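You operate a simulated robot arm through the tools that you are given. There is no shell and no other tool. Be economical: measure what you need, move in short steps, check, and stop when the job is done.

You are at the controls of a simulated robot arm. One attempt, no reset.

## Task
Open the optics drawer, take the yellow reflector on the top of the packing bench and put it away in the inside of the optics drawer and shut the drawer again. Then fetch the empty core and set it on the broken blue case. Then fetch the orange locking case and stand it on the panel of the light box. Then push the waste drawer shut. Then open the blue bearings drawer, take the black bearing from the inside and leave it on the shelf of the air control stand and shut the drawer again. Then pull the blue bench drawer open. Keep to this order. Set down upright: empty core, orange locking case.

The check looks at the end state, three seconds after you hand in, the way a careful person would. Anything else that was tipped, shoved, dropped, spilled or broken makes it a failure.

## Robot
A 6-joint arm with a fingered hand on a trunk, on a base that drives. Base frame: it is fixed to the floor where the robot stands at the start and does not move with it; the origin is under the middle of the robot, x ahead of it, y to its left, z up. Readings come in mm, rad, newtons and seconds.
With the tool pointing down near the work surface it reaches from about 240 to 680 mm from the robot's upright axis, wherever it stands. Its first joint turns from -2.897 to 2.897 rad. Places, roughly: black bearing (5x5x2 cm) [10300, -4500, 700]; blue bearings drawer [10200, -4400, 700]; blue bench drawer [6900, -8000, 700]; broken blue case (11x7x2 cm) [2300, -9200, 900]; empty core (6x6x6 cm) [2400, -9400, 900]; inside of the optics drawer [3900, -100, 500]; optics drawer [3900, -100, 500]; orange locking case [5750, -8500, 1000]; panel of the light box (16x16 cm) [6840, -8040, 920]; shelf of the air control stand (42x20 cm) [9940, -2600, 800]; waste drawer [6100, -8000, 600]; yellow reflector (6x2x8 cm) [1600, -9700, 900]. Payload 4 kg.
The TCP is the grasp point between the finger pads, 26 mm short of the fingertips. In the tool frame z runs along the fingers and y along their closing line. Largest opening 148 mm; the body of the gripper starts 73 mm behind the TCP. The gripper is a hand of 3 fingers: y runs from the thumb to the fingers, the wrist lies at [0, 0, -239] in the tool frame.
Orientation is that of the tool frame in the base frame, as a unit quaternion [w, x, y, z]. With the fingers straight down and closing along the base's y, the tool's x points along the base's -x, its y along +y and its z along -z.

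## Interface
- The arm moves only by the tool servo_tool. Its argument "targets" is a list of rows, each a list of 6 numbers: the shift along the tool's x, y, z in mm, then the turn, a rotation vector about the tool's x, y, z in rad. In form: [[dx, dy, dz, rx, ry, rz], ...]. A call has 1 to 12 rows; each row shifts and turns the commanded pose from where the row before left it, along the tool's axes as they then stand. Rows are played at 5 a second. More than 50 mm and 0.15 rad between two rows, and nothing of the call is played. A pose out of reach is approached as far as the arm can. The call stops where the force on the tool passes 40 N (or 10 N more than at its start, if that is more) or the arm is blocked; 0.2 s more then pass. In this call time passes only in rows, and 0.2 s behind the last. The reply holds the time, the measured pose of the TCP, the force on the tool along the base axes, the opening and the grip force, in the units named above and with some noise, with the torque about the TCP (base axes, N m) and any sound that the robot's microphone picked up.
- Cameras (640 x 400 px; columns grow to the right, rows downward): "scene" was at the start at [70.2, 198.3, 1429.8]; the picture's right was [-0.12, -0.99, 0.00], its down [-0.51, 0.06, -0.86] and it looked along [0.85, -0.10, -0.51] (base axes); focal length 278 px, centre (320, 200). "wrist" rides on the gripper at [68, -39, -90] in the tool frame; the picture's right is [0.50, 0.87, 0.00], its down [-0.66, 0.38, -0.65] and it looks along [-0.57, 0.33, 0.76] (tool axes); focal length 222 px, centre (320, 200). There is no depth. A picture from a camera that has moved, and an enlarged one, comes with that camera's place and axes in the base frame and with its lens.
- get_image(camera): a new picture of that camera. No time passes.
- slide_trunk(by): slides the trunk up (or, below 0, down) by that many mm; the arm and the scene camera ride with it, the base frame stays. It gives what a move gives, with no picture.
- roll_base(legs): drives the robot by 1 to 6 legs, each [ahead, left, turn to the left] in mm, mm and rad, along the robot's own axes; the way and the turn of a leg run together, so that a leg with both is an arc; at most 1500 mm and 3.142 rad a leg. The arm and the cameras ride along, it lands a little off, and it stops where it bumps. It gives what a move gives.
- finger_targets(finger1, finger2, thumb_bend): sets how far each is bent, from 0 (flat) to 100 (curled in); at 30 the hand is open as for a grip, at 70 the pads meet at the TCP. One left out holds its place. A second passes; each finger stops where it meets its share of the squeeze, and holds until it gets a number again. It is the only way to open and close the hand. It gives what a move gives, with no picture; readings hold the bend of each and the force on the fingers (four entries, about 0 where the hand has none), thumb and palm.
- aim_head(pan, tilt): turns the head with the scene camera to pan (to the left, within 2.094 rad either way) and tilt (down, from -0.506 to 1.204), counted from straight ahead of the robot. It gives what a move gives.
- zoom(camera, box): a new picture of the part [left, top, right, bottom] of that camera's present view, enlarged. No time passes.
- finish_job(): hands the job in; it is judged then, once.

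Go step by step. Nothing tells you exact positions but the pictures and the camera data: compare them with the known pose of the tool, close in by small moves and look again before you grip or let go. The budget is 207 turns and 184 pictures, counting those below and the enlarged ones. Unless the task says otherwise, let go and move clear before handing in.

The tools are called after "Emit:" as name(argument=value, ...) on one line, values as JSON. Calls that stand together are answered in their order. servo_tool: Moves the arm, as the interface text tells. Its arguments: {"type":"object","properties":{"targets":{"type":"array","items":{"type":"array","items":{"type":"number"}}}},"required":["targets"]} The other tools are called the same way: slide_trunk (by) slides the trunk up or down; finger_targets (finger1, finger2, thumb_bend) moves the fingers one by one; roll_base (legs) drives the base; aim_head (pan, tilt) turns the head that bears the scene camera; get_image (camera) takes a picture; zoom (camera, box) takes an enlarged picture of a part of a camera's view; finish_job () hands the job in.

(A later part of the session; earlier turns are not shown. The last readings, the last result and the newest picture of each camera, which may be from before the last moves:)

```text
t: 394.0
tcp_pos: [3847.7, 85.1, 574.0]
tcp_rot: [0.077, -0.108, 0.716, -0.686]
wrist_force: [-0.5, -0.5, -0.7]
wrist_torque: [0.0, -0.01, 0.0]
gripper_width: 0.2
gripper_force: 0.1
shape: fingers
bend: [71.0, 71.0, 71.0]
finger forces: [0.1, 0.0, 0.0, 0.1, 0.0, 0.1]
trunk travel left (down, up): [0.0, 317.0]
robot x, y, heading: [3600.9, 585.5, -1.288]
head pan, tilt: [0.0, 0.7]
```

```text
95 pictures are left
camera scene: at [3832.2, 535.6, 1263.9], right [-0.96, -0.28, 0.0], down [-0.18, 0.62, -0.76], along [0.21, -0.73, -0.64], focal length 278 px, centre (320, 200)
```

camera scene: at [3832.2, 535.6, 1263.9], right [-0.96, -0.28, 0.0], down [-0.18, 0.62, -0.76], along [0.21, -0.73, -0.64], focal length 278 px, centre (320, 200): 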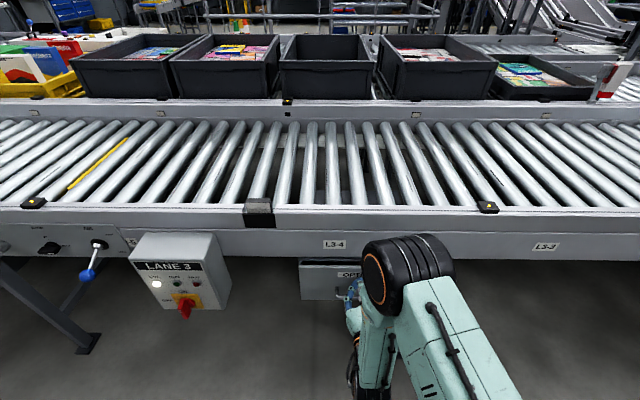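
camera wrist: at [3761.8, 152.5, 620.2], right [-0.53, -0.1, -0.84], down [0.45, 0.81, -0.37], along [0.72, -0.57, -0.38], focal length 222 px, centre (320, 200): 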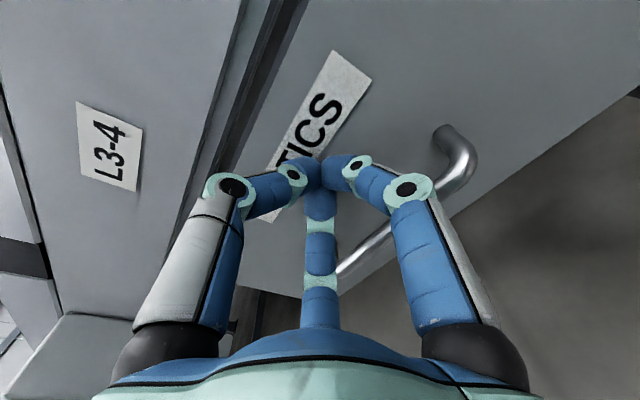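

Nearly closed. I'll push the last few centimetres.

Emit:
roll_base(legs=[[80, 0, 0]])

Emit:
get_image(camera="wrist")

```text
t: 394.9
tcp_pos: [3853.7, 66.7, 570.3]
tcp_rot: [0.075, -0.111, 0.719, -0.682]
wrist_force: [-5.3, 16.6, 1.8]
wrist_torque: [-0.04, -0.02, -0.04]
gripper_width: 0.0
gripper_force: 16.2
shape: fingers
bend: [72.0, 72.0, 72.0]
finger forces: [8.8, 8.7, 0.0, 0.1, 16.0, 0.0]
trunk travel left (down, up): [0.0, 317.0]
robot x, y, heading: [3608.9, 556.1, -1.284]
head pan, tilt: [0.0, 0.7]
stopped in leg 1: the force on the tool passed its limit at 102 N (the readings are from after the stop); the commanded pose is now the measured one
```

```text
94 pictures are left
camera wrist: at [3768.2, 132.9, 618.3], right [-0.53, -0.09, -0.84], down [0.44, 0.82, -0.37], along [0.72, -0.57, -0.4], focal length 222 px, centre (320, 200)
```

wrist: 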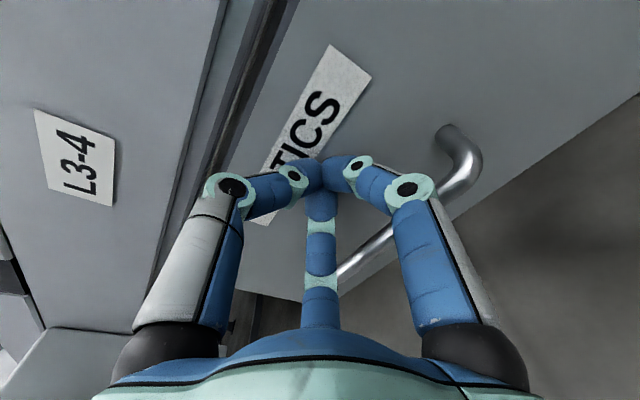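

The drawer is shut. I'll back away, restore the hand to pointing down, and confirm.

Emit:
roll_base(legs=[[-450, 0, 0]])

Emit:
slide_trunk(by=317)

Emit:
servo_tool(targets=[[0, 0, 0, -0.131, 0, 0], [0, 0, 0, -0.131, 0, 0], [0, 0, 0, -0.131, 0, 0], [0, 0, 0, -0.131, 0, 0], [0, 0, 0, -0.131, 0, 0], [0, 0, 0, -0.131, 0, 0], [0, 0, 0, -0.131, 0, 0], [0, 0, 0, -0.131, 0, 0], [0, 0, 0, -0.131, 0, 0], [0, 0, 0, -0.131, 0, 0], [0, 0, 0, -0.131, 0, 0], [0, 0, 0, -0.13, 0, 0]])

Emit:
servo_tool(targets=[[0, 20, 0, 0, 0, 0.131], [0, 20, 0, 0, 0, 0.131], [0, 20, 0, 0, 0, 0.131], [0, 20, 0, 0, 0, 0.131], [0, 20, 0, 0, 0, 0.131], [0, 0, -20, 0, 0, 0.131], [0, 0, -20, 0, 0, 0.131], [0, 0, -20, 0, 0, 0.131], [0, 0, -20, 0, 0, 0.131], [0, 0, -20, 0, 0, 0.131], [0, 0, -20, 0, 0, 0.131], [0, 0, -20, 0, 0, 0.13]])

Emit:
get_image(camera="scene")

```text
t: 397.6
tcp_pos: [3723.8, 509.7, 571.4]
tcp_rot: [0.073, -0.107, 0.72, -0.681]
wrist_force: [-0.7, 0.1, -0.2]
wrist_torque: [0.0, -0.01, 0.02]
gripper_width: 0.0
gripper_force: 0.0
shape: fingers
bend: [71.0, 71.0, 71.0]
finger forces: [0.0, 0.1, 0.0, 0.1, 0.0, 0.0]
trunk travel left (down, up): [0.0, 317.0]
robot x, y, heading: [3481.4, 1002.7, -1.292]
head pan, tilt: [0.0, 0.7]
```

```text
t: 400.8
tcp_pos: [3723.2, 509.2, 887.5]
tcp_rot: [0.073, -0.107, 0.72, -0.682]
wrist_force: [-0.3, 0.4, 0.7]
wrist_torque: [-0.01, 0.0, 0.02]
gripper_width: 0.3
gripper_force: 0.1
shape: fingers
bend: [71.0, 71.0, 71.0]
finger forces: [0.0, 0.1, 0.0, 0.1, 0.0, 0.0]
trunk travel left (down, up): [-317.0, 0.0]
robot x, y, heading: [3479.7, 1006.7, -1.291]
head pan, tilt: [0.0, 0.7]
```

```text
t: 403.4
tcp_pos: [3710.7, 504.1, 886.8]
tcp_rot: [-0.039, -0.121, 0.99, -0.058]
wrist_force: [0.2, 0.4, 0.2]
wrist_torque: [-0.02, 0.0, -0.03]
gripper_width: 0.0
gripper_force: 0.0
shape: fingers
bend: [71.0, 71.0, 71.0]
finger forces: [0.1, 0.0, 0.0, 0.0, 0.1, 0.1]
out of reach, approached as far as the arm can: row 9, 10
trunk travel left (down, up): [-317.0, 0.0]
robot x, y, heading: [3476.5, 1005.9, -1.294]
head pan, tilt: [0.0, 0.7]
```

```text
t: 406.0
tcp_pos: [3722.0, 617.3, 1014.9]
tcp_rot: [0.014, 0.615, 0.785, -0.069]
wrist_force: [0.0, 0.2, -0.5]
wrist_torque: [-0.02, -0.01, 0.0]
gripper_width: 0.0
gripper_force: 0.0
shape: fingers
bend: [71.0, 71.0, 71.0]
finger forces: [0.0, 0.1, 0.0, 0.0, 0.1, 0.0]
trunk travel left (down, up): [-317.0, 0.0]
robot x, y, heading: [3474.5, 1000.1, -1.29]
head pan, tilt: [0.0, 0.7]
```

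```text
93 pictures are left
camera scene: at [3695.4, 1009.0, 1583.7], right [-0.96, -0.27, 0.0], down [-0.18, 0.62, -0.77], along [0.21, -0.74, -0.64], focal length 278 px, centre (320, 200)
```

scene: 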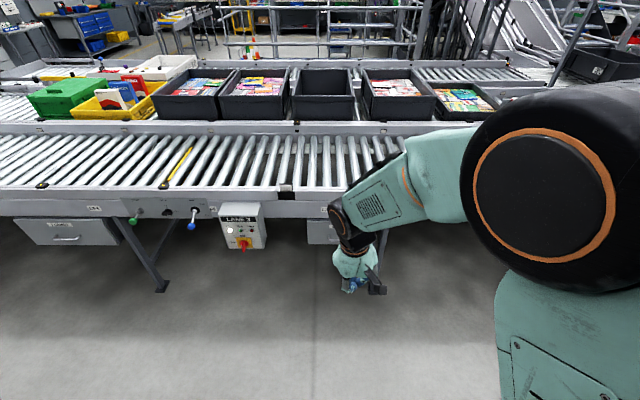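

Emit:
servo_tool(targets=[[30, -30, 0, -0.095, 0.1, 0], [30, -20, 0, 0, 0, 0]])

Emit:
roll_base(legs=[[0, 0, 1.52], [1500, 0, 0], [1500, 0, 0], [400, 0, 0]])

```text
t: 406.6
tcp_pos: [3658.9, 666.4, 1014.4]
tcp_rot: [0.005, 0.617, 0.787, -0.001]
wrist_force: [-0.8, 0.2, -0.6]
wrist_torque: [-0.06, 0.01, 0.04]
gripper_width: 0.0
gripper_force: 0.1
shape: fingers
bend: [71.0, 71.0, 71.0]
finger forces: [0.0, 0.0, 0.0, 0.0, 0.0, 0.0]
trunk travel left (down, up): [-317.0, 0.0]
robot x, y, heading: [3480.9, 1004.0, -1.289]
head pan, tilt: [0.0, 0.7]
```

```text
t: 427.2
tcp_pos: [7192.3, 2024.8, 1014.6]
tcp_rot: [0.004, -0.117, 0.993, 0.002]
wrist_force: [-0.2, 0.9, 0.7]
wrist_torque: [0.01, 0.01, -0.02]
gripper_width: 0.1
gripper_force: 0.1
shape: fingers
bend: [71.0, 71.0, 71.0]
finger forces: [0.1, 0.0, 0.0, 0.0, 0.0, 0.0]
trunk travel left (down, up): [-317.0, 0.0]
robot x, y, heading: [6853.2, 1850.0, 0.275]
head pan, tilt: [0.0, 0.7]
```

Emit:
roll_base(legs=[[0, 0, -0.84], [650, 0, 0], [0, 0, -0.74], [1300, 0, 0], [1300, 0, 0]])

```text
t: 447.0
tcp_pos: [8235.3, -1307.1, 1014.9]
tcp_rot: [0.004, 0.62, 0.785, -0.002]
wrist_force: [0.1, 0.5, -0.7]
wrist_torque: [0.02, 0.02, 0.01]
gripper_width: 0.3
gripper_force: 0.0
shape: fingers
bend: [71.0, 71.0, 71.0]
finger forces: [0.0, 0.0, 0.0, 0.0, 0.1, 0.0]
trunk travel left (down, up): [-317.0, 0.0]
robot x, y, heading: [8061.0, -966.0, -1.303]
head pan, tilt: [0.0, 0.7]
```

Emit:
roll_base(legs=[[0, 0, -0.54], [1500, 0, 0], [1500, 0, 0]])

```text
t: 462.9
tcp_pos: [7201.0, -4204.7, 1014.8]
tcp_rot: [0.004, 0.807, 0.591, -0.003]
wrist_force: [-0.5, -0.5, 0.6]
wrist_torque: [-0.01, -0.05, 0.0]
gripper_width: 0.1
gripper_force: 0.1
shape: fingers
bend: [71.0, 71.0, 71.0]
finger forces: [0.0, 0.0, 0.0, 0.0, 0.0, 0.1]
trunk travel left (down, up): [-317.0, 0.0]
robot x, y, heading: [7222.3, -3822.0, -1.834]
head pan, tilt: [0.0, 0.7]
```

Emit:
roll_base(legs=[[1500, 0, -0.06], [1500, 0, 0], [930, 0, 0], [0, 0, -0.98]])

```text
t: 484.0
tcp_pos: [5742.1, -7680.9, 1014.4]
tcp_rot: [0.003, 0.993, 0.116, -0.004]
wrist_force: [-0.4, 0.4, -0.2]
wrist_torque: [0.01, 0.01, 0.02]
gripper_width: 0.0
gripper_force: 0.0
shape: fingers
bend: [71.0, 71.0, 71.0]
finger forces: [0.0, 0.0, 0.0, 0.1, 0.1, 0.0]
trunk travel left (down, up): [-317.0, 0.0]
robot x, y, heading: [6083.2, -7504.5, -2.875]
head pan, tilt: [0.0, 0.7]
```

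Emit:
roll_base(legs=[[1500, 60, 0], [1500, 0, 0], [620, 0, 0], [0, 0, 1.57]])

Emit:
aim_head(pan=0.15, tilt=0.8)

Emit:
get_image(camera="scene")

```text
refused: leg 1 is longer than a leg can be; nothing moved
```

```text
t: 484.7
tcp_pos: [5742.1, -7681.1, 1014.6]
tcp_rot: [0.002, 0.993, 0.116, -0.003]
wrist_force: [0.3, 0.9, 0.1]
wrist_torque: [-0.01, 0.05, -0.03]
gripper_width: 0.1
gripper_force: 0.1
shape: fingers
bend: [71.0, 71.0, 71.0]
finger forces: [0.1, 0.0, 0.0, 0.0, 0.0, 0.0]
trunk travel left (down, up): [-317.0, 0.0]
robot x, y, heading: [6081.4, -7502.6, -2.876]
head pan, tilt: [0.15, 0.799]
```

```text
92 pictures are left
camera scene: at [6094.1, -7731.9, 1575.5], right [-0.41, 0.91, 0.0], down [0.65, 0.29, -0.7], along [-0.64, -0.28, -0.72], focal length 278 px, centre (320, 200)
```

scene: 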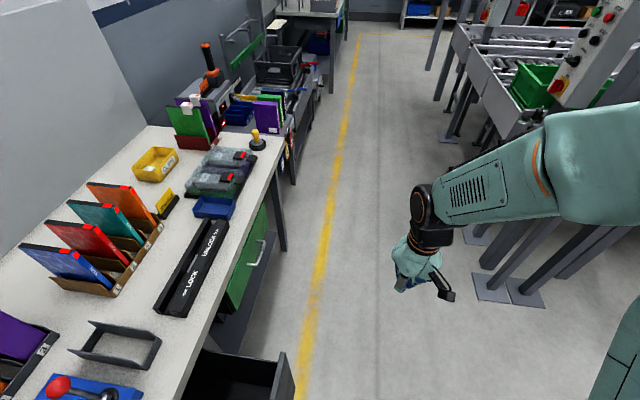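

Emit:
roll_base(legs=[[1480, 60, 0], [1500, 0, 0], [640, 0, 0], [0, 0, 1.57]])

Emit:
get_image(camera="scene")

```text
t: 505.9
tcp_pos: [2826.7, -8909.7, 1013.4]
tcp_rot: [0.004, 0.618, 0.787, -0.002]
wrist_force: [-0.3, -0.3, 0.2]
wrist_torque: [0.01, 0.0, 0.02]
gripper_width: 0.0
gripper_force: 0.0
shape: fingers
bend: [71.0, 71.0, 71.0]
finger forces: [0.0, 0.1, 0.0, 0.0, 0.0, 0.0]
trunk travel left (down, up): [-317.0, 0.0]
robot x, y, heading: [2645.6, -8571.4, -1.295]
head pan, tilt: [0.15, 0.799]
```

```text
91 pictures are left
camera scene: at [2872.8, -8556.9, 1575.4], right [-0.91, -0.41, 0.0], down [-0.3, 0.65, -0.7], along [0.29, -0.63, -0.72], focal length 278 px, centre (320, 200)
```

scene: 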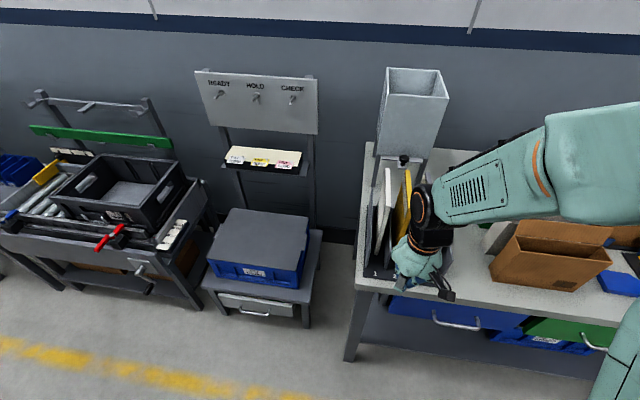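

Emit:
roll_base(legs=[[60, -420, 0]])

Emit:
get_image(camera="scene")

```text
t: 510.2
tcp_pos: [2430.8, -9082.1, 1014.9]
tcp_rot: [0.005, 0.618, 0.786, -0.002]
wrist_force: [0.2, -0.7, 0.0]
wrist_torque: [0.02, 0.02, -0.02]
gripper_width: 0.0
gripper_force: 0.1
shape: fingers
bend: [71.0, 71.0, 71.0]
finger forces: [0.0, 0.1, 0.0, 0.0, 0.0, 0.0]
trunk travel left (down, up): [-317.0, 0.0]
robot x, y, heading: [2249.1, -8744.8, -1.302]
head pan, tilt: [0.15, 0.799]
```

```text
90 pictures are left
camera scene: at [2477.4, -8730.1, 1575.5], right [-0.91, -0.41, 0.0], down [-0.3, 0.65, -0.7], along [0.29, -0.64, -0.72], focal length 278 px, centre (320, 200)
```

scene: 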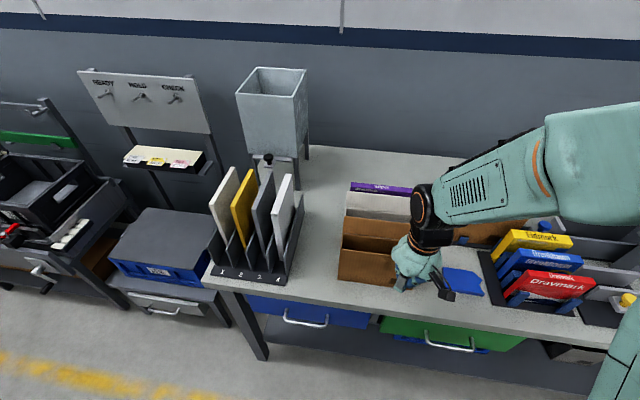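

Emit:
servo_tool(targets=[[0, -45, -20, 0, 0, 0], [0, -45, -20, 0, 0, 0], [0, -45, -20, 0, 0, 0], [0, -45, -20, 0, 0, 0]])

Emit:
finger_targets(finger1=30, finger2=30, thumb_bend=30)

Emit:
get_image(camera="wrist")

Emit:
zoom(camera="scene", box=[320, 150, 640, 350])

```text
t: 511.2
tcp_pos: [2255.5, -9125.8, 1095.9]
tcp_rot: [0.005, 0.618, 0.786, -0.001]
wrist_force: [0.4, -0.7, 0.6]
wrist_torque: [0.0, 0.01, -0.01]
gripper_width: 0.0
gripper_force: 0.1
shape: fingers
bend: [71.0, 71.0, 71.0]
finger forces: [0.1, 0.1, 0.1, 0.0, 0.0, 0.1]
trunk travel left (down, up): [-317.0, 0.0]
robot x, y, heading: [2253.0, -8746.6, -1.296]
head pan, tilt: [0.15, 0.799]
```

```text
t: 512.2
tcp_pos: [2255.3, -9125.0, 1096.1]
tcp_rot: [0.003, 0.618, 0.786, -0.001]
wrist_force: [0.9, -0.5, 0.3]
wrist_torque: [-0.01, -0.03, 0.03]
gripper_width: 126.2
gripper_force: 0.0
shape: fingers
bend: [30.0, 30.0, 30.0]
finger forces: [0.0, 0.0, 0.0, 0.0, 0.0, 0.1]
trunk travel left (down, up): [-317.0, 0.0]
robot x, y, heading: [2251.0, -8747.4, -1.297]
head pan, tilt: [0.15, 0.799]
```

```text
89 pictures are left
camera wrist: at [2202.9, -9068.8, 1185.4], right [0.72, 0.69, 0.0], down [0.52, -0.54, 0.66], along [0.46, -0.48, -0.75], focal length 222 px, centre (320, 200)
```

wrist: 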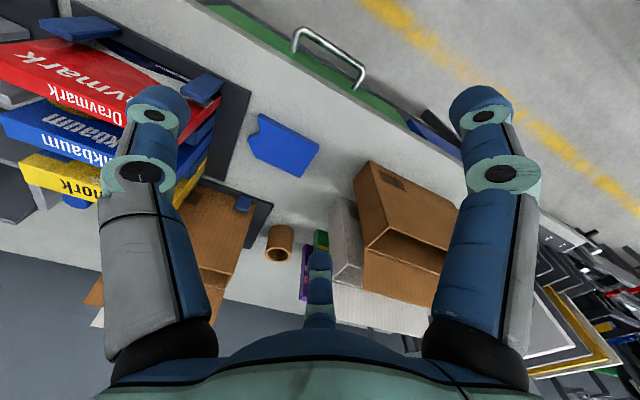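

```text
2.00 times, centred on (480, 250) of scene
camera zoom: at [2477.5, -8730.0, 1575.4], right [-0.91, -0.41, 0.0], down [-0.3, 0.65, -0.7], along [0.29, -0.64, -0.72], focal length 557 px, centre (0, 100)
```

zoom: 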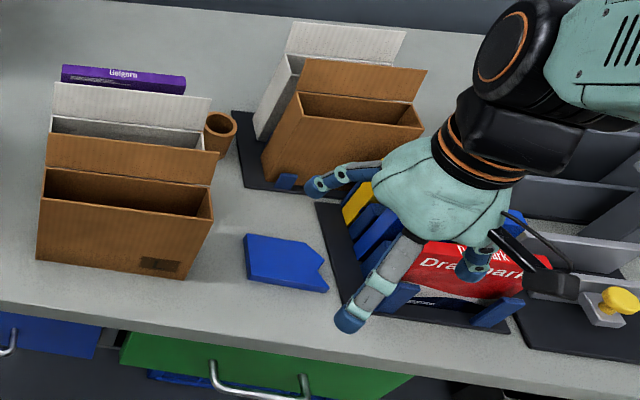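

Emit:
zoom(camera="wrist", box=[200, 100, 440, 280])

Emit:
zoom(camera="scene", box=[320, 160, 520, 310])

```text
2.22 times, centred on (320, 190) of wrist
camera zoom: at [2202.9, -9068.8, 1185.4], right [0.72, 0.69, 0.0], down [0.52, -0.54, 0.66], along [0.46, -0.48, -0.75], focal length 494 px, centre (320, 222)
```

zoom: 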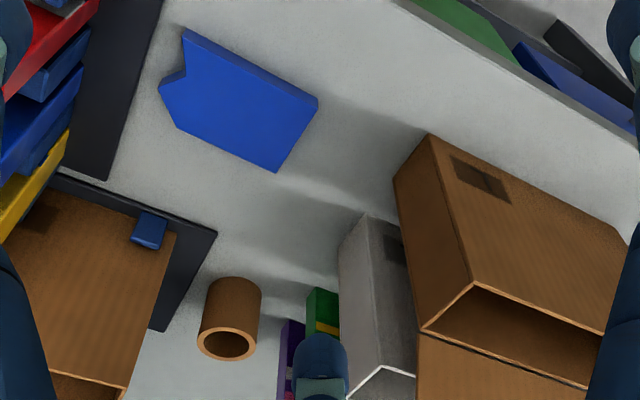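

```text
2.67 times, centred on (420, 235) of scene
camera zoom: at [2477.5, -8730.0, 1575.4], right [-0.91, -0.41, 0.0], down [-0.3, 0.65, -0.7], along [0.29, -0.64, -0.72], focal length 742 px, centre (53, 107)
```

zoom: 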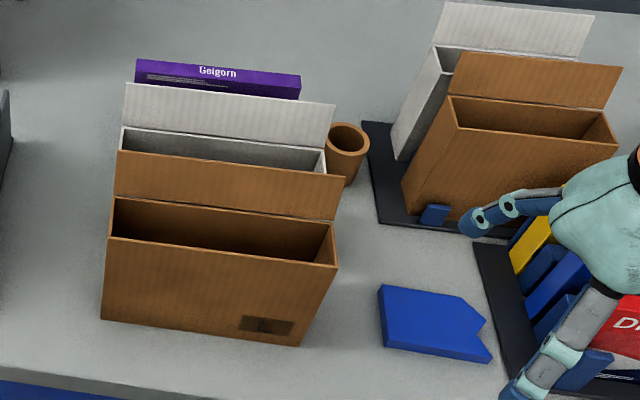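

The empty core is at about (2405, -9403) with its top at 0.923; it sits between boxes. The broken blue case lies at about (2278, -9225). I'll raise, advance and come in over the core with the thumb turned to the back-right.

Emit:
servo_tool(targets=[[0, 0, -45, 0, 0, 0.11], [0, 0, -45, 0, 0, 0.11], [0, 0, -40, 0, 0, 0]])

Emit:
roll_base(legs=[[130, -10, 0]])

Emit:
finger_targets(finger1=44, finger2=44, thumb_bend=44)

```text
t: 513.0
tcp_pos: [2255.6, -9124.1, 1226.5]
tcp_rot: [0.004, 0.7, 0.714, -0.001]
wrist_force: [-0.6, 0.0, -0.3]
wrist_torque: [-0.01, -0.04, 0.01]
gripper_width: 126.7
gripper_force: 0.0
shape: fingers
bend: [30.0, 30.0, 30.0]
finger forces: [0.0, 0.0, 0.0, 0.1, 0.1, 0.1]
trunk travel left (down, up): [-317.0, 0.0]
robot x, y, heading: [2247.5, -8742.8, -1.293]
head pan, tilt: [0.15, 0.799]
```

```text
t: 514.3
tcp_pos: [2280.3, -9253.6, 1224.2]
tcp_rot: [0.004, 0.7, 0.714, -0.001]
wrist_force: [0.0, -0.7, -0.2]
wrist_torque: [0.02, -0.03, -0.03]
gripper_width: 127.0
gripper_force: 0.0
shape: fingers
bend: [30.0, 30.0, 30.0]
finger forces: [0.0, 0.0, 0.0, 0.0, 0.1, 0.0]
trunk travel left (down, up): [-317.0, 0.0]
robot x, y, heading: [2276.6, -8873.8, -1.3]
head pan, tilt: [0.15, 0.799]
```

```text
t: 515.3
tcp_pos: [2280.9, -9255.0, 1225.4]
tcp_rot: [0.004, 0.701, 0.713, -0.001]
wrist_force: [0.5, 0.5, -0.4]
wrist_torque: [0.0, 0.0, 0.01]
gripper_width: 82.6
gripper_force: 0.0
shape: fingers
bend: [44.0, 44.0, 44.0]
finger forces: [0.1, 0.0, 0.0, 0.1, 0.1, 0.0]
trunk travel left (down, up): [-317.0, 0.0]
robot x, y, heading: [2275.9, -8871.4, -1.298]
head pan, tilt: [0.15, 0.799]
```

Emit:
servo_tool(targets=[[-37, 31, 0, 0, 0, 0], [-37, 31, 0, 0, 0, 0], [-37, 31, 0, 0, 0, 0], [-37, 31, 0, 0, 0, 0]])

Emit:
get_image(camera="wrist")

Emit:
get_image(camera="scene")

```text
t: 516.3
tcp_pos: [2408.9, -9403.8, 1225.9]
tcp_rot: [0.003, 0.701, 0.713, -0.001]
wrist_force: [0.3, -0.4, 1.2]
wrist_torque: [0.0, -0.01, 0.01]
gripper_width: 82.5
gripper_force: 0.2
shape: fingers
bend: [44.0, 44.0, 44.0]
finger forces: [0.0, 0.0, 0.0, 0.0, 0.0, 0.0]
trunk travel left (down, up): [-317.0, 0.0]
robot x, y, heading: [2277.8, -8873.7, -1.301]
head pan, tilt: [0.15, 0.799]
```

```text
85 pictures are left
camera wrist: at [2369.0, -9337.5, 1315.9], right [0.86, 0.51, 0.0], down [0.39, -0.64, 0.66], along [0.34, -0.56, -0.75], focal length 222 px, centre (320, 200)
```

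wrist: 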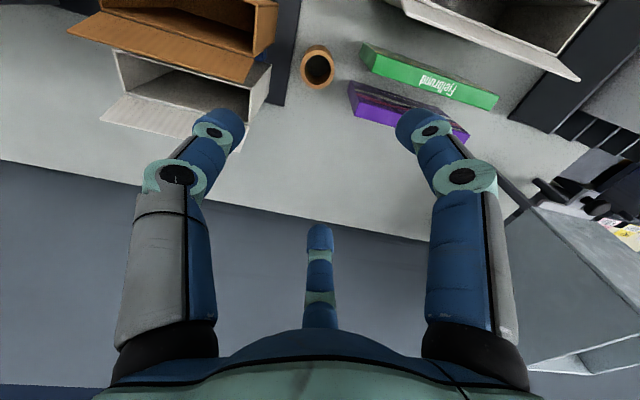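

```text
84 pictures are left
camera scene: at [2504.6, -8860.9, 1575.3], right [-0.91, -0.41, 0.0], down [-0.3, 0.65, -0.7], along [0.29, -0.63, -0.72], focal length 278 px, centre (320, 200)
```

scene: 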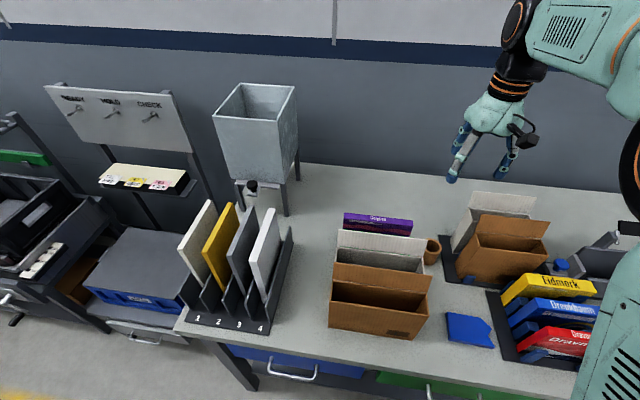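

From above, boxes crowd the core on both sides but its back is free. I'll pinch its back wall, with the thumb inside the bore and two fingers outside behind it.

Emit:
servo_tool(targets=[[0, 0, 0, 0, 0, 0.131], [0, 0, 0, 0, 0, 0.131], [0, 0, 0, 0, 0, 0.131], [0, 0, 0, 0, 0, 0.131], [0, 0, 0, 0, 0, 0.131], [0, 0, 0, 0, 0, 0.131], [0, 0, 0, 0, 0, 0.131], [0, 0, 0, 0, 0, 0.131], [0, 0, 0, 0, 0, 0.131], [0, 0, 0, 0, 0, 0.131], [0, 0, 0, 0, 0, 0.131], [0, 0, 0, 0, 0, 0.13]])

Emit:
finger_targets(finger1=53, finger2=53, thumb_bend=56)

Emit:
get_image(camera="wrist")

```text
t: 518.9
tcp_pos: [2408.3, -9400.7, 1227.5]
tcp_rot: [0.003, 1.0, 0.007, 0.002]
wrist_force: [0.1, 0.2, -0.1]
wrist_torque: [0.0, 0.01, 0.07]
gripper_width: 82.3
gripper_force: 0.1
shape: fingers
bend: [44.0, 44.0, 44.0]
finger forces: [0.1, 0.0, 0.0, 0.0, 0.0, 0.0]
trunk travel left (down, up): [-317.0, 0.0]
robot x, y, heading: [2273.7, -8871.1, -1.295]
head pan, tilt: [0.15, 0.799]
```

```text
t: 519.9
tcp_pos: [2407.3, -9399.5, 1228.1]
tcp_rot: [0.003, 1.0, 0.009, 0.002]
wrist_force: [0.2, -0.1, 0.5]
wrist_torque: [0.01, 0.02, 0.0]
gripper_width: 48.0
gripper_force: 0.0
shape: fingers
bend: [53.0, 53.0, 56.0]
finger forces: [0.1, 0.1, 0.0, 0.1, 0.0, 0.0]
trunk travel left (down, up): [-317.0, 0.0]
robot x, y, heading: [2278.2, -8871.7, -1.3]
head pan, tilt: [0.15, 0.799]
```

```text
83 pictures are left
camera wrist: at [2475.4, -9360.2, 1317.7], right [0.51, -0.86, 0.01], down [-0.65, -0.38, 0.65], along [-0.56, -0.34, -0.76], focal length 222 px, centre (320, 200)
```

wrist: 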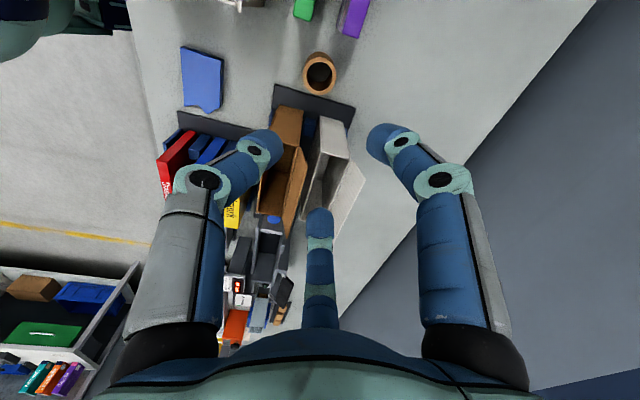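

Emit:
servo_tool(targets=[[-2, 29, 0, 0, 0, 0], [0, 0, 48, 0, 0, 0], [0, 0, 48, 0, 0, 0], [0, 0, 48, 0, 0, 0], [0, 0, 48, 0, 0, 0], [0, 0, 40, 0, 0, 0]])

Emit:
get_image(camera="wrist")

Emit:
zoom(camera="scene", box=[340, 130, 540, 280])

```text
t: 521.3
tcp_pos: [2408.1, -9427.7, 995.1]
tcp_rot: [0.003, 1.0, 0.009, 0.003]
wrist_force: [0.7, 0.1, -0.1]
wrist_torque: [-0.04, 0.04, 0.0]
gripper_width: 48.0
gripper_force: 0.1
shape: fingers
bend: [53.0, 53.0, 56.0]
finger forces: [0.0, 0.1, 0.0, 0.0, 0.0, 0.1]
trunk travel left (down, up): [-317.0, 0.0]
robot x, y, heading: [2276.7, -8875.3, -1.298]
head pan, tilt: [0.15, 0.799]
```

```text
82 pictures are left
camera wrist: at [2476.0, -9388.6, 1085.4], right [0.51, -0.86, 0.01], down [-0.65, -0.38, 0.65], along [-0.56, -0.34, -0.76], focal length 222 px, centre (320, 200)
```

wrist: 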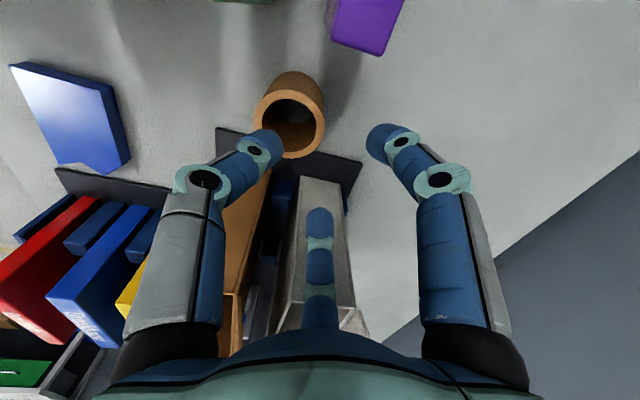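

```text
2.67 times, centred on (440, 205) of scene
camera zoom: at [2503.7, -8859.5, 1575.4], right [-0.91, -0.41, 0.0], down [-0.3, 0.65, -0.7], along [0.29, -0.64, -0.72], focal length 742 px, centre (0, 187)
```

zoom: 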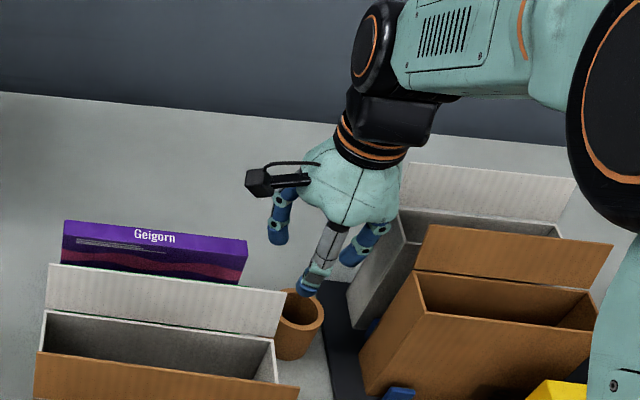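

Emit:
servo_tool(targets=[[1, 0, 25, 0, 0, 0], [0, 0, 25, 0, 0, 0], [0, 0, 22, 0, 0, 0]])

Emit:
get_image(camera="wrist")

```text
t: 522.1
tcp_pos: [2407.7, -9431.9, 922.7]
tcp_rot: [0.004, 1.0, 0.008, 0.001]
wrist_force: [-0.7, 0.0, -0.6]
wrist_torque: [0.0, -0.03, 0.05]
gripper_width: 47.9
gripper_force: 0.0
shape: fingers
bend: [53.0, 53.0, 56.0]
finger forces: [0.0, 0.0, 0.0, 0.0, 0.1, 0.0]
trunk travel left (down, up): [-317.0, 0.0]
robot x, y, heading: [2272.6, -8877.2, -1.294]
head pan, tilt: [0.15, 0.799]
```

```text
80 pictures are left
camera wrist: at [2475.4, -9391.8, 1013.7], right [0.51, -0.86, 0.01], down [-0.65, -0.38, 0.65], along [-0.56, -0.34, -0.76], focal length 222 px, centre (320, 200)
```

wrist: 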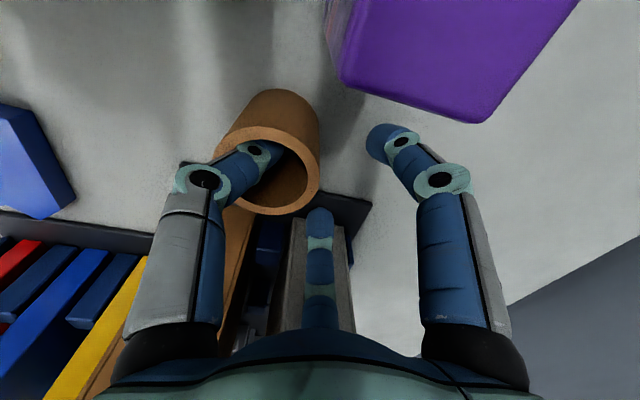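

Emit:
finger_targets(finger1=72, finger2=72, thumb_bend=72)

Emit:
get_image(camera="wrist")

```text
t: 523.1
tcp_pos: [2407.4, -9431.0, 922.8]
tcp_rot: [0.004, 1.0, 0.009, 0.002]
wrist_force: [-0.7, 0.4, 0.1]
wrist_torque: [-0.01, 0.0, 0.05]
gripper_width: 3.1
gripper_force: 5.6
shape: fingers
bend: [68.0, 67.0, 69.0]
finger forces: [2.9, 3.2, 0.0, 0.0, 5.2, 0.0]
trunk travel left (down, up): [-317.0, 0.0]
robot x, y, heading: [2279.9, -8869.7, -1.297]
head pan, tilt: [0.15, 0.799]
```

```text
79 pictures are left
camera wrist: at [2475.4, -9391.5, 1014.0], right [0.51, -0.86, 0.01], down [-0.65, -0.38, 0.65], along [-0.56, -0.34, -0.76], focal length 222 px, centre (320, 200)
```

wrist: 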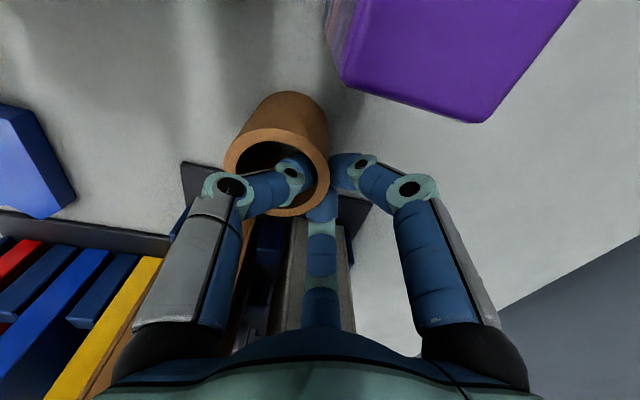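

The core's wall is pinched. I'll lift straight up and look.

Emit:
servo_tool(targets=[[0, 0, -20, 0, 0, 0], [0, 0, -40, 0, 0, 0], [0, 0, -48, 0, 0, 0], [0, 0, -48, 0, 0, 0], [0, 0, -48, 0, 0, 0], [0, 0, -48, 0, 0, 0]])

Emit:
get_image(camera="wrist")

Emit:
get_image(camera="scene")

```text
t: 524.5
tcp_pos: [2404.8, -9431.6, 1177.1]
tcp_rot: [0.003, 1.0, 0.008, 0.004]
wrist_force: [0.0, -0.2, -0.8]
wrist_torque: [-0.01, -0.04, 0.01]
gripper_width: 3.0
gripper_force: 5.2
shape: fingers
bend: [68.0, 67.0, 69.0]
finger forces: [3.0, 3.1, 0.1, 0.0, 5.1, 0.1]
trunk travel left (down, up): [-317.0, 0.0]
robot x, y, heading: [2283.2, -8870.1, -1.296]
head pan, tilt: [0.15, 0.799]
```

```text
78 pictures are left
camera wrist: at [2472.5, -9391.0, 1265.8], right [0.51, -0.86, 0.01], down [-0.65, -0.38, 0.65], along [-0.56, -0.34, -0.76], focal length 222 px, centre (320, 200)
```

wrist: 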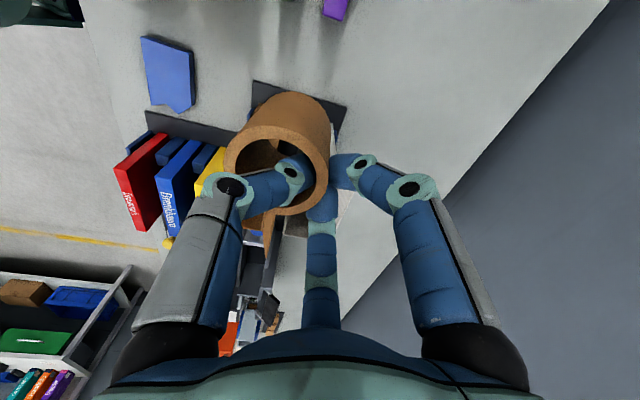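

```text
77 pictures are left
camera scene: at [2503.2, -8858.7, 1575.5], right [-0.91, -0.41, 0.0], down [-0.29, 0.65, -0.7], along [0.29, -0.64, -0.72], focal length 278 px, centre (320, 200)
```

scene: 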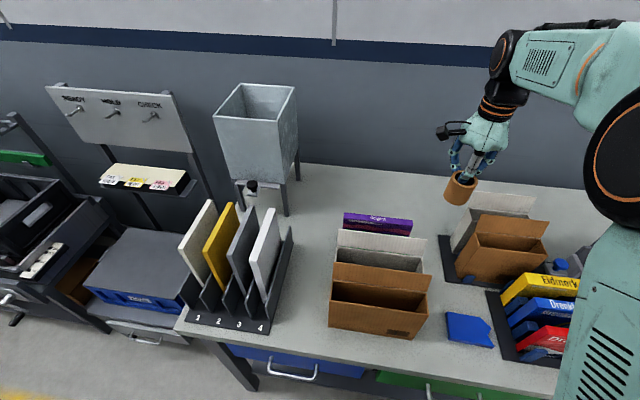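

The core came up upright. I'll carry it over the blue case, keeping above the box flaps.

Emit:
servo_tool(targets=[[0, 0, -45, 0, 0, 0], [-26, -35, 0, 0, 0, 0], [-26, -35, 0, 0, 0, 0], [-26, -35, 0, 0, 0, 0], [-26, -35, 0, 0, 0, 0], [-26, -36, 0, 0, 0, 0]])

Emit:
servo_tool(targets=[[0, 0, 45, 0, 0, 0], [0, 0, 45, 0, 0, 0], [0, 0, 45, 0, 0, 0], [0, 0, 40, 0, 0, 0]])

Emit:
get_image(camera="wrist")

Emit:
zoom(camera="scene", box=[380, 200, 580, 350])

```text
t: 525.9
tcp_pos: [2271.9, -9252.3, 1214.3]
tcp_rot: [0.004, 1.0, 0.009, 0.003]
wrist_force: [-0.1, -0.3, -1.2]
wrist_torque: [-0.02, 0.01, 0.02]
gripper_width: 2.9
gripper_force: 5.9
shape: fingers
bend: [68.0, 68.0, 69.0]
finger forces: [2.9, 3.0, 0.1, 0.0, 5.1, 0.0]
trunk travel left (down, up): [-317.0, 0.0]
robot x, y, heading: [2280.4, -8869.9, -1.296]
head pan, tilt: [0.15, 0.799]
```

```text
t: 526.9
tcp_pos: [2278.4, -9253.9, 1039.4]
tcp_rot: [0.003, 1.0, 0.009, 0.003]
wrist_force: [-0.2, -0.1, 0.0]
wrist_torque: [0.01, 0.01, 0.03]
gripper_width: 2.7
gripper_force: 5.1
shape: fingers
bend: [68.0, 68.0, 69.0]
finger forces: [2.7, 2.9, 0.0, 0.0, 5.0, 0.0]
trunk travel left (down, up): [-317.0, 0.0]
robot x, y, heading: [2277.8, -8871.4, -1.297]
head pan, tilt: [0.15, 0.799]
```

```text
76 pictures are left
camera wrist: at [2344.5, -9214.8, 1129.4], right [0.51, -0.86, 0.01], down [-0.65, -0.38, 0.65], along [-0.56, -0.34, -0.76], focal length 222 px, centre (320, 200)
```

wrist: 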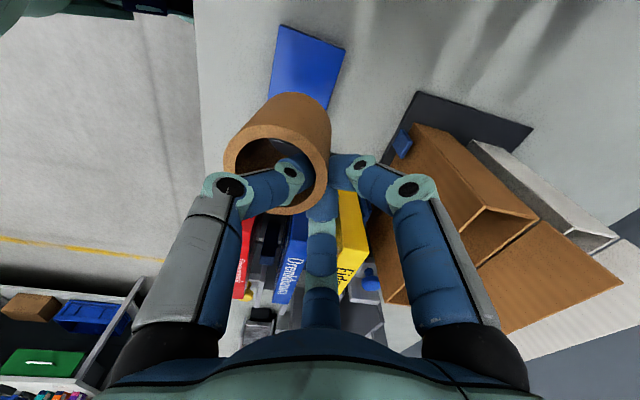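

```text
2.67 times, centred on (480, 275) of scene
camera zoom: at [2503.5, -8860.0, 1575.5], right [-0.91, -0.41, 0.0], down [-0.29, 0.65, -0.7], along [0.29, -0.63, -0.72], focal length 742 px, centre (-107, 0)
```

zoom: 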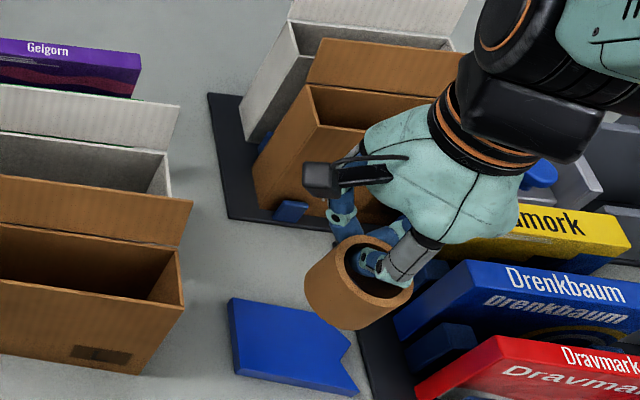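

Emit:
servo_tool(targets=[[0, 2, 40, 0, 0, 0], [0, 0, 40, 0, 0, 0], [0, 0, 8, 0, 0, 0]])

Emit:
get_image(camera="wrist")

Emit:
zoom(camera="scene", box=[400, 250, 560, 370])

```text
t: 527.7
tcp_pos: [2275.4, -9258.6, 953.2]
tcp_rot: [0.003, 1.0, 0.009, 0.002]
wrist_force: [-0.8, -0.1, -0.5]
wrist_torque: [-0.01, 0.01, 0.0]
gripper_width: 2.8
gripper_force: 5.1
shape: fingers
bend: [71.0, 68.0, 69.0]
finger forces: [2.8, 3.0, 0.0, 0.0, 5.0, 0.0]
trunk travel left (down, up): [-317.0, 0.0]
robot x, y, heading: [2277.4, -8872.7, -1.299]
head pan, tilt: [0.15, 0.799]
```

```text
74 pictures are left
camera wrist: at [2343.2, -9219.0, 1044.4], right [0.51, -0.86, 0.01], down [-0.65, -0.38, 0.65], along [-0.56, -0.34, -0.76], focal length 222 px, centre (320, 200)
```

wrist: 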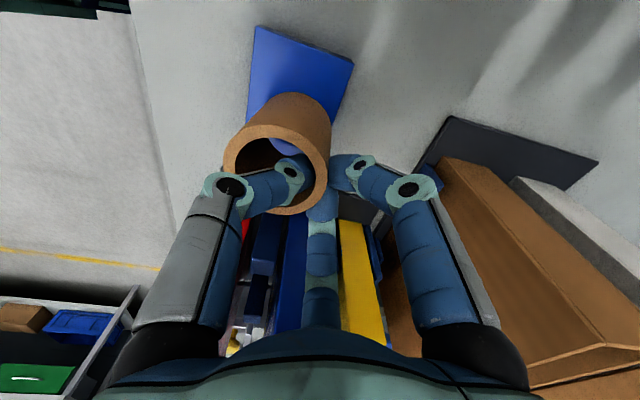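

```text
3.33 times, centred on (480, 310) of scene
camera zoom: at [2503.5, -8859.0, 1575.4], right [-0.91, -0.41, 0.0], down [-0.29, 0.65, -0.7], along [0.29, -0.64, -0.72], focal length 928 px, centre (-213, -167)
```

zoom: 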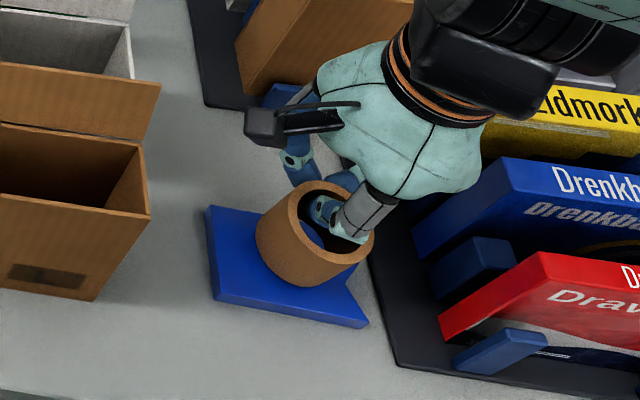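

Emit:
servo_tool(targets=[[5, -11, 0, 0, 0, 0], [0, 0, 6, 0, 0, 0]])

Emit:
zoom(camera="scene", box=[400, 250, 560, 370])

```text
t: 528.3
tcp_pos: [2282.7, -9248.7, 948.5]
tcp_rot: [0.004, 1.0, 0.008, 0.002]
wrist_force: [-0.4, -0.2, -0.6]
wrist_torque: [0.01, 0.0, 0.01]
gripper_width: 2.6
gripper_force: 5.4
shape: fingers
bend: [71.0, 68.0, 69.0]
finger forces: [2.8, 2.9, 0.1, 0.0, 5.0, 0.0]
trunk travel left (down, up): [-317.0, 0.0]
robot x, y, heading: [2282.7, -8874.3, -1.295]
head pan, tilt: [0.15, 0.799]
```

```text
3.33 times, centred on (480, 310) of scene
camera zoom: at [2503.3, -8859.8, 1575.5], right [-0.91, -0.41, 0.0], down [-0.29, 0.65, -0.7], along [0.29, -0.64, -0.72], focal length 928 px, centre (-213, -167)
```

zoom: 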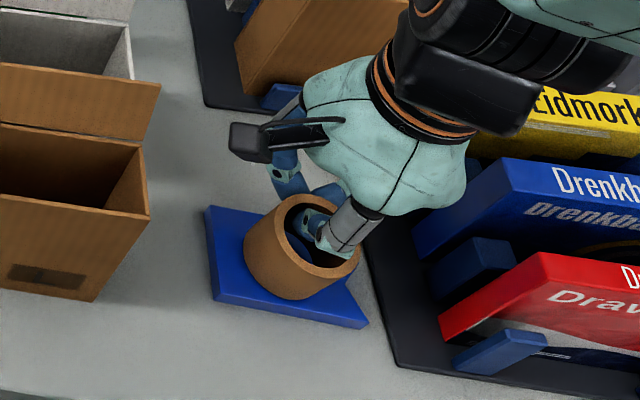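

Emit:
servo_tool(targets=[[0, 0, 5, 0, 0, 0]])

```text
t: 528.7
tcp_pos: [2282.0, -9250.0, 943.8]
tcp_rot: [0.003, 1.0, 0.009, 0.002]
wrist_force: [0.5, -0.1, 0.3]
wrist_torque: [-0.02, -0.01, 0.02]
gripper_width: 2.9
gripper_force: 5.3
shape: fingers
bend: [71.0, 68.0, 69.0]
finger forces: [2.8, 3.0, 0.0, 0.0, 5.0, 0.0]
trunk travel left (down, up): [-317.0, 0.0]
robot x, y, heading: [2274.7, -8871.0, -1.297]
head pan, tilt: [0.15, 0.799]
```

Emit:
servo_tool(targets=[[0, 0, 4, 0, 0, 0]])

```text
t: 529.1
tcp_pos: [2281.1, -9248.3, 940.2]
tcp_rot: [0.004, 1.0, 0.01, 0.003]
wrist_force: [-0.1, 0.3, 0.9]
wrist_torque: [0.02, 0.01, 0.02]
gripper_width: 2.7
gripper_force: 5.2
shape: fingers
bend: [71.0, 68.0, 69.0]
finger forces: [2.8, 3.0, 0.1, 0.1, 4.9, 0.0]
trunk travel left (down, up): [-317.0, 0.0]
robot x, y, heading: [2277.1, -8875.0, -1.294]
head pan, tilt: [0.15, 0.799]
```

Emit:
servo_tool(targets=[[0, 0, 4, 0, 0, 0]])

Emit:
zoom(camera="scene", box=[420, 275, 540, 365])

```text
t: 529.5
tcp_pos: [2283.2, -9249.5, 937.1]
tcp_rot: [0.004, 1.0, 0.009, 0.002]
wrist_force: [-1.1, 1.4, 8.2]
wrist_torque: [0.06, 0.01, 0.03]
gripper_width: 2.3
gripper_force: 6.9
shape: fingers
bend: [71.0, 71.0, 69.0]
finger forces: [3.5, 3.8, 0.1, 0.1, 7.0, 0.0]
trunk travel left (down, up): [-317.0, 0.0]
robot x, y, heading: [2277.1, -8875.9, -1.295]
head pan, tilt: [0.15, 0.799]
```

```text
4.44 times, centred on (480, 320) of scene
camera zoom: at [2503.4, -8858.4, 1575.6], right [-0.91, -0.41, 0.0], down [-0.29, 0.65, -0.7], along [0.29, -0.64, -0.72], focal length 1237 px, centre (-391, -333)
```

zoom: 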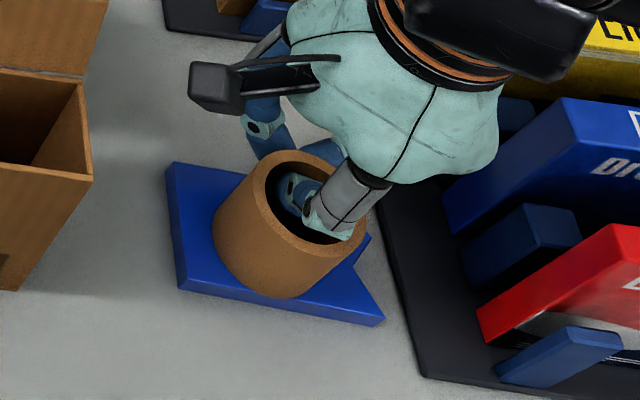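

Emit:
finger_targets(finger1=57, finger2=57, thumb_bend=59)

Emit:
get_image(camera="wrist")

```text
t: 530.5
tcp_pos: [2283.1, -9249.9, 936.3]
tcp_rot: [0.004, 1.0, 0.009, 0.002]
wrist_force: [0.5, 0.1, 0.7]
wrist_torque: [0.03, 0.01, -0.01]
gripper_width: 37.5
gripper_force: 0.0
shape: fingers
bend: [56.0, 56.0, 59.0]
finger forces: [0.0, 0.1, 0.0, 0.0, 0.0, 0.0]
trunk travel left (down, up): [-317.0, 0.0]
robot x, y, heading: [2277.5, -8869.0, -1.295]
head pan, tilt: [0.15, 0.799]
```

```text
70 pictures are left
camera wrist: at [2349.4, -9210.2, 1026.4], right [0.51, -0.86, 0.01], down [-0.65, -0.38, 0.65], along [-0.56, -0.34, -0.76], focal length 222 px, centre (320, 200)
```

wrist: 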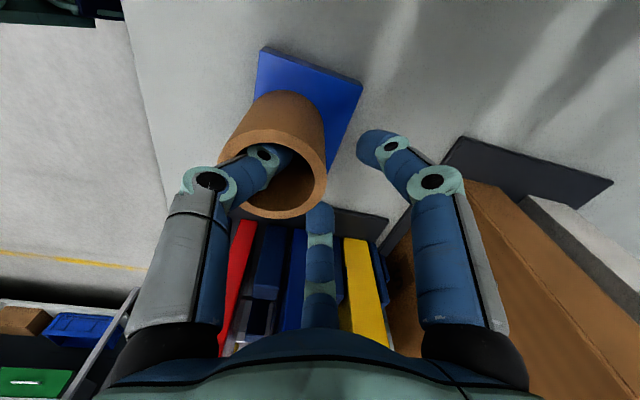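

Emit:
servo_tool(targets=[[0, 0, -20, 0, 0, 0], [0, 0, -30, 0, 0, 0], [0, 0, -45, 0, 0, 0], [0, 0, -45, 0, 0, 0], [0, 0, -45, 0, 0, 0]])

Emit:
zoom(camera="scene", box=[400, 230, 560, 350])

```text
t: 531.7
tcp_pos: [2279.4, -9243.8, 1124.1]
tcp_rot: [0.004, 1.0, 0.009, 0.002]
wrist_force: [0.9, -0.1, -0.1]
wrist_torque: [-0.02, -0.01, 0.0]
gripper_width: 37.3
gripper_force: 0.2
shape: fingers
bend: [56.0, 56.0, 59.0]
finger forces: [0.0, 0.0, 0.1, 0.0, 0.1, 0.0]
trunk travel left (down, up): [-317.0, 0.0]
robot x, y, heading: [2277.3, -8873.3, -1.298]
head pan, tilt: [0.15, 0.799]
```

```text
3.33 times, centred on (480, 290) of scene
camera zoom: at [2503.6, -8858.0, 1575.4], right [-0.91, -0.41, 0.0], down [-0.29, 0.65, -0.7], along [0.29, -0.64, -0.72], focal length 928 px, centre (-213, -100)
```

zoom: 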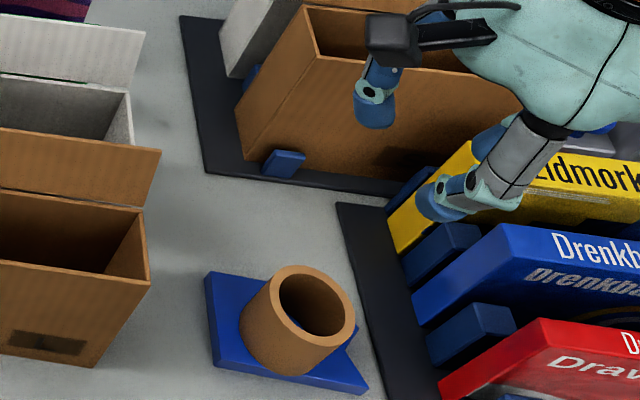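

The core stands on the blue case. Next is the orange locking case on the returns bench.

Emit:
roll_base(legs=[[-300, 0, 0], [0, 0, 1.56], [1500, 0, 0], [1500, 0, 0], [400, 0, 0]])

```text
t: 553.6
tcp_pos: [5830.7, -7666.8, 1123.2]
tcp_rot: [0.001, 0.69, 0.723, 0.004]
wrist_force: [0.3, 0.4, 0.6]
wrist_torque: [-0.03, 0.0, 0.01]
gripper_width: 37.2
gripper_force: 0.1
shape: fingers
bend: [56.0, 56.0, 59.0]
finger forces: [0.0, 0.1, 0.0, 0.0, 0.0, 0.0]
trunk travel left (down, up): [-317.0, 0.0]
robot x, y, heading: [5457.2, -7681.3, 0.299]
head pan, tilt: [0.15, 0.799]
```

Emit:
roll_base(legs=[[0, 0, -1.59]])

Emit:
servo_tool(targets=[[0, 0, 0, 0, 0, -0.131], [0, 0, 0, 0, 0, -0.131], [0, 0, 0, 0, 0, -0.131], [0, 0, 0, 0, 0, -0.131], [0, 0, 0, 0, 0, -0.131], [0, 0, 0, 0, 0, -0.131], [0, 0, 0, 0, 0, -0.131], [0, 0, 0, 0, 0, -0.131], [0, 0, 0, 0, 0, -0.131], [0, 0, 0, 0, 0, -0.131], [0, 0, 0, 0, 0, -0.131], [0, 0, 0, 0, 0, -0.131]])

Emit:
aim_head(pan=0.2, tilt=0.6)

Emit:
get_image(camera="scene")

```text
t: 557.9
tcp_pos: [5457.5, -8053.2, 1123.8]
tcp_rot: [0.003, 1.0, 0.009, 0.003]
wrist_force: [0.8, 0.3, 0.3]
wrist_torque: [0.02, -0.01, 0.01]
gripper_width: 37.3
gripper_force: 0.0
shape: fingers
bend: [56.0, 56.0, 59.0]
finger forces: [0.0, 0.0, 0.0, 0.0, 0.1, 0.0]
trunk travel left (down, up): [-317.0, 0.0]
robot x, y, heading: [5453.6, -7674.4, -1.292]
head pan, tilt: [0.15, 0.799]
```

```text
t: 560.5
tcp_pos: [5457.4, -8052.9, 1124.3]
tcp_rot: [0.004, 0.699, 0.715, 0.0]
wrist_force: [0.2, -0.3, -0.8]
wrist_torque: [0.01, -0.01, -0.01]
gripper_width: 37.1
gripper_force: 0.0
shape: fingers
bend: [56.0, 56.0, 59.0]
finger forces: [0.1, 0.0, 0.0, 0.1, 0.0, 0.0]
trunk travel left (down, up): [-317.0, 0.0]
robot x, y, heading: [5459.1, -7678.7, -1.301]
head pan, tilt: [0.15, 0.799]
```

```text
t: 561.2
tcp_pos: [5458.1, -8053.2, 1124.0]
tcp_rot: [0.004, 0.7, 0.714, -0.001]
wrist_force: [0.4, 0.0, 0.8]
wrist_torque: [0.0, 0.04, -0.05]
gripper_width: 37.2
gripper_force: 0.0
shape: fingers
bend: [56.0, 56.0, 59.0]
finger forces: [0.1, 0.0, 0.1, 0.0, 0.1, 0.0]
trunk travel left (down, up): [-317.0, 0.0]
robot x, y, heading: [5454.4, -7681.8, -1.293]
head pan, tilt: [0.201, 0.6]
```

```text
68 pictures are left
camera scene: at [5689.4, -7670.7, 1592.3], right [-0.89, -0.46, 0.0], down [-0.26, 0.5, -0.82], along [0.38, -0.73, -0.57], focal length 278 px, centre (320, 200)
```

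scene: 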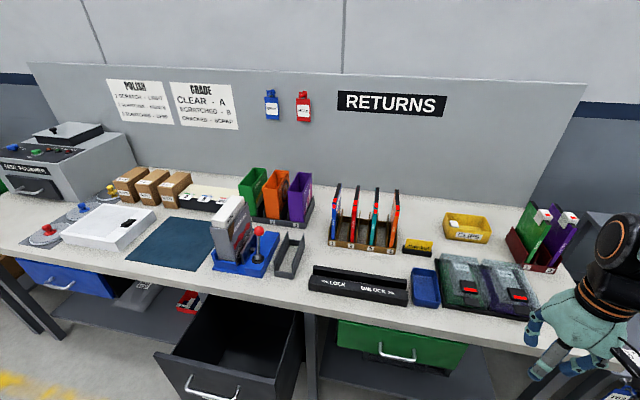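

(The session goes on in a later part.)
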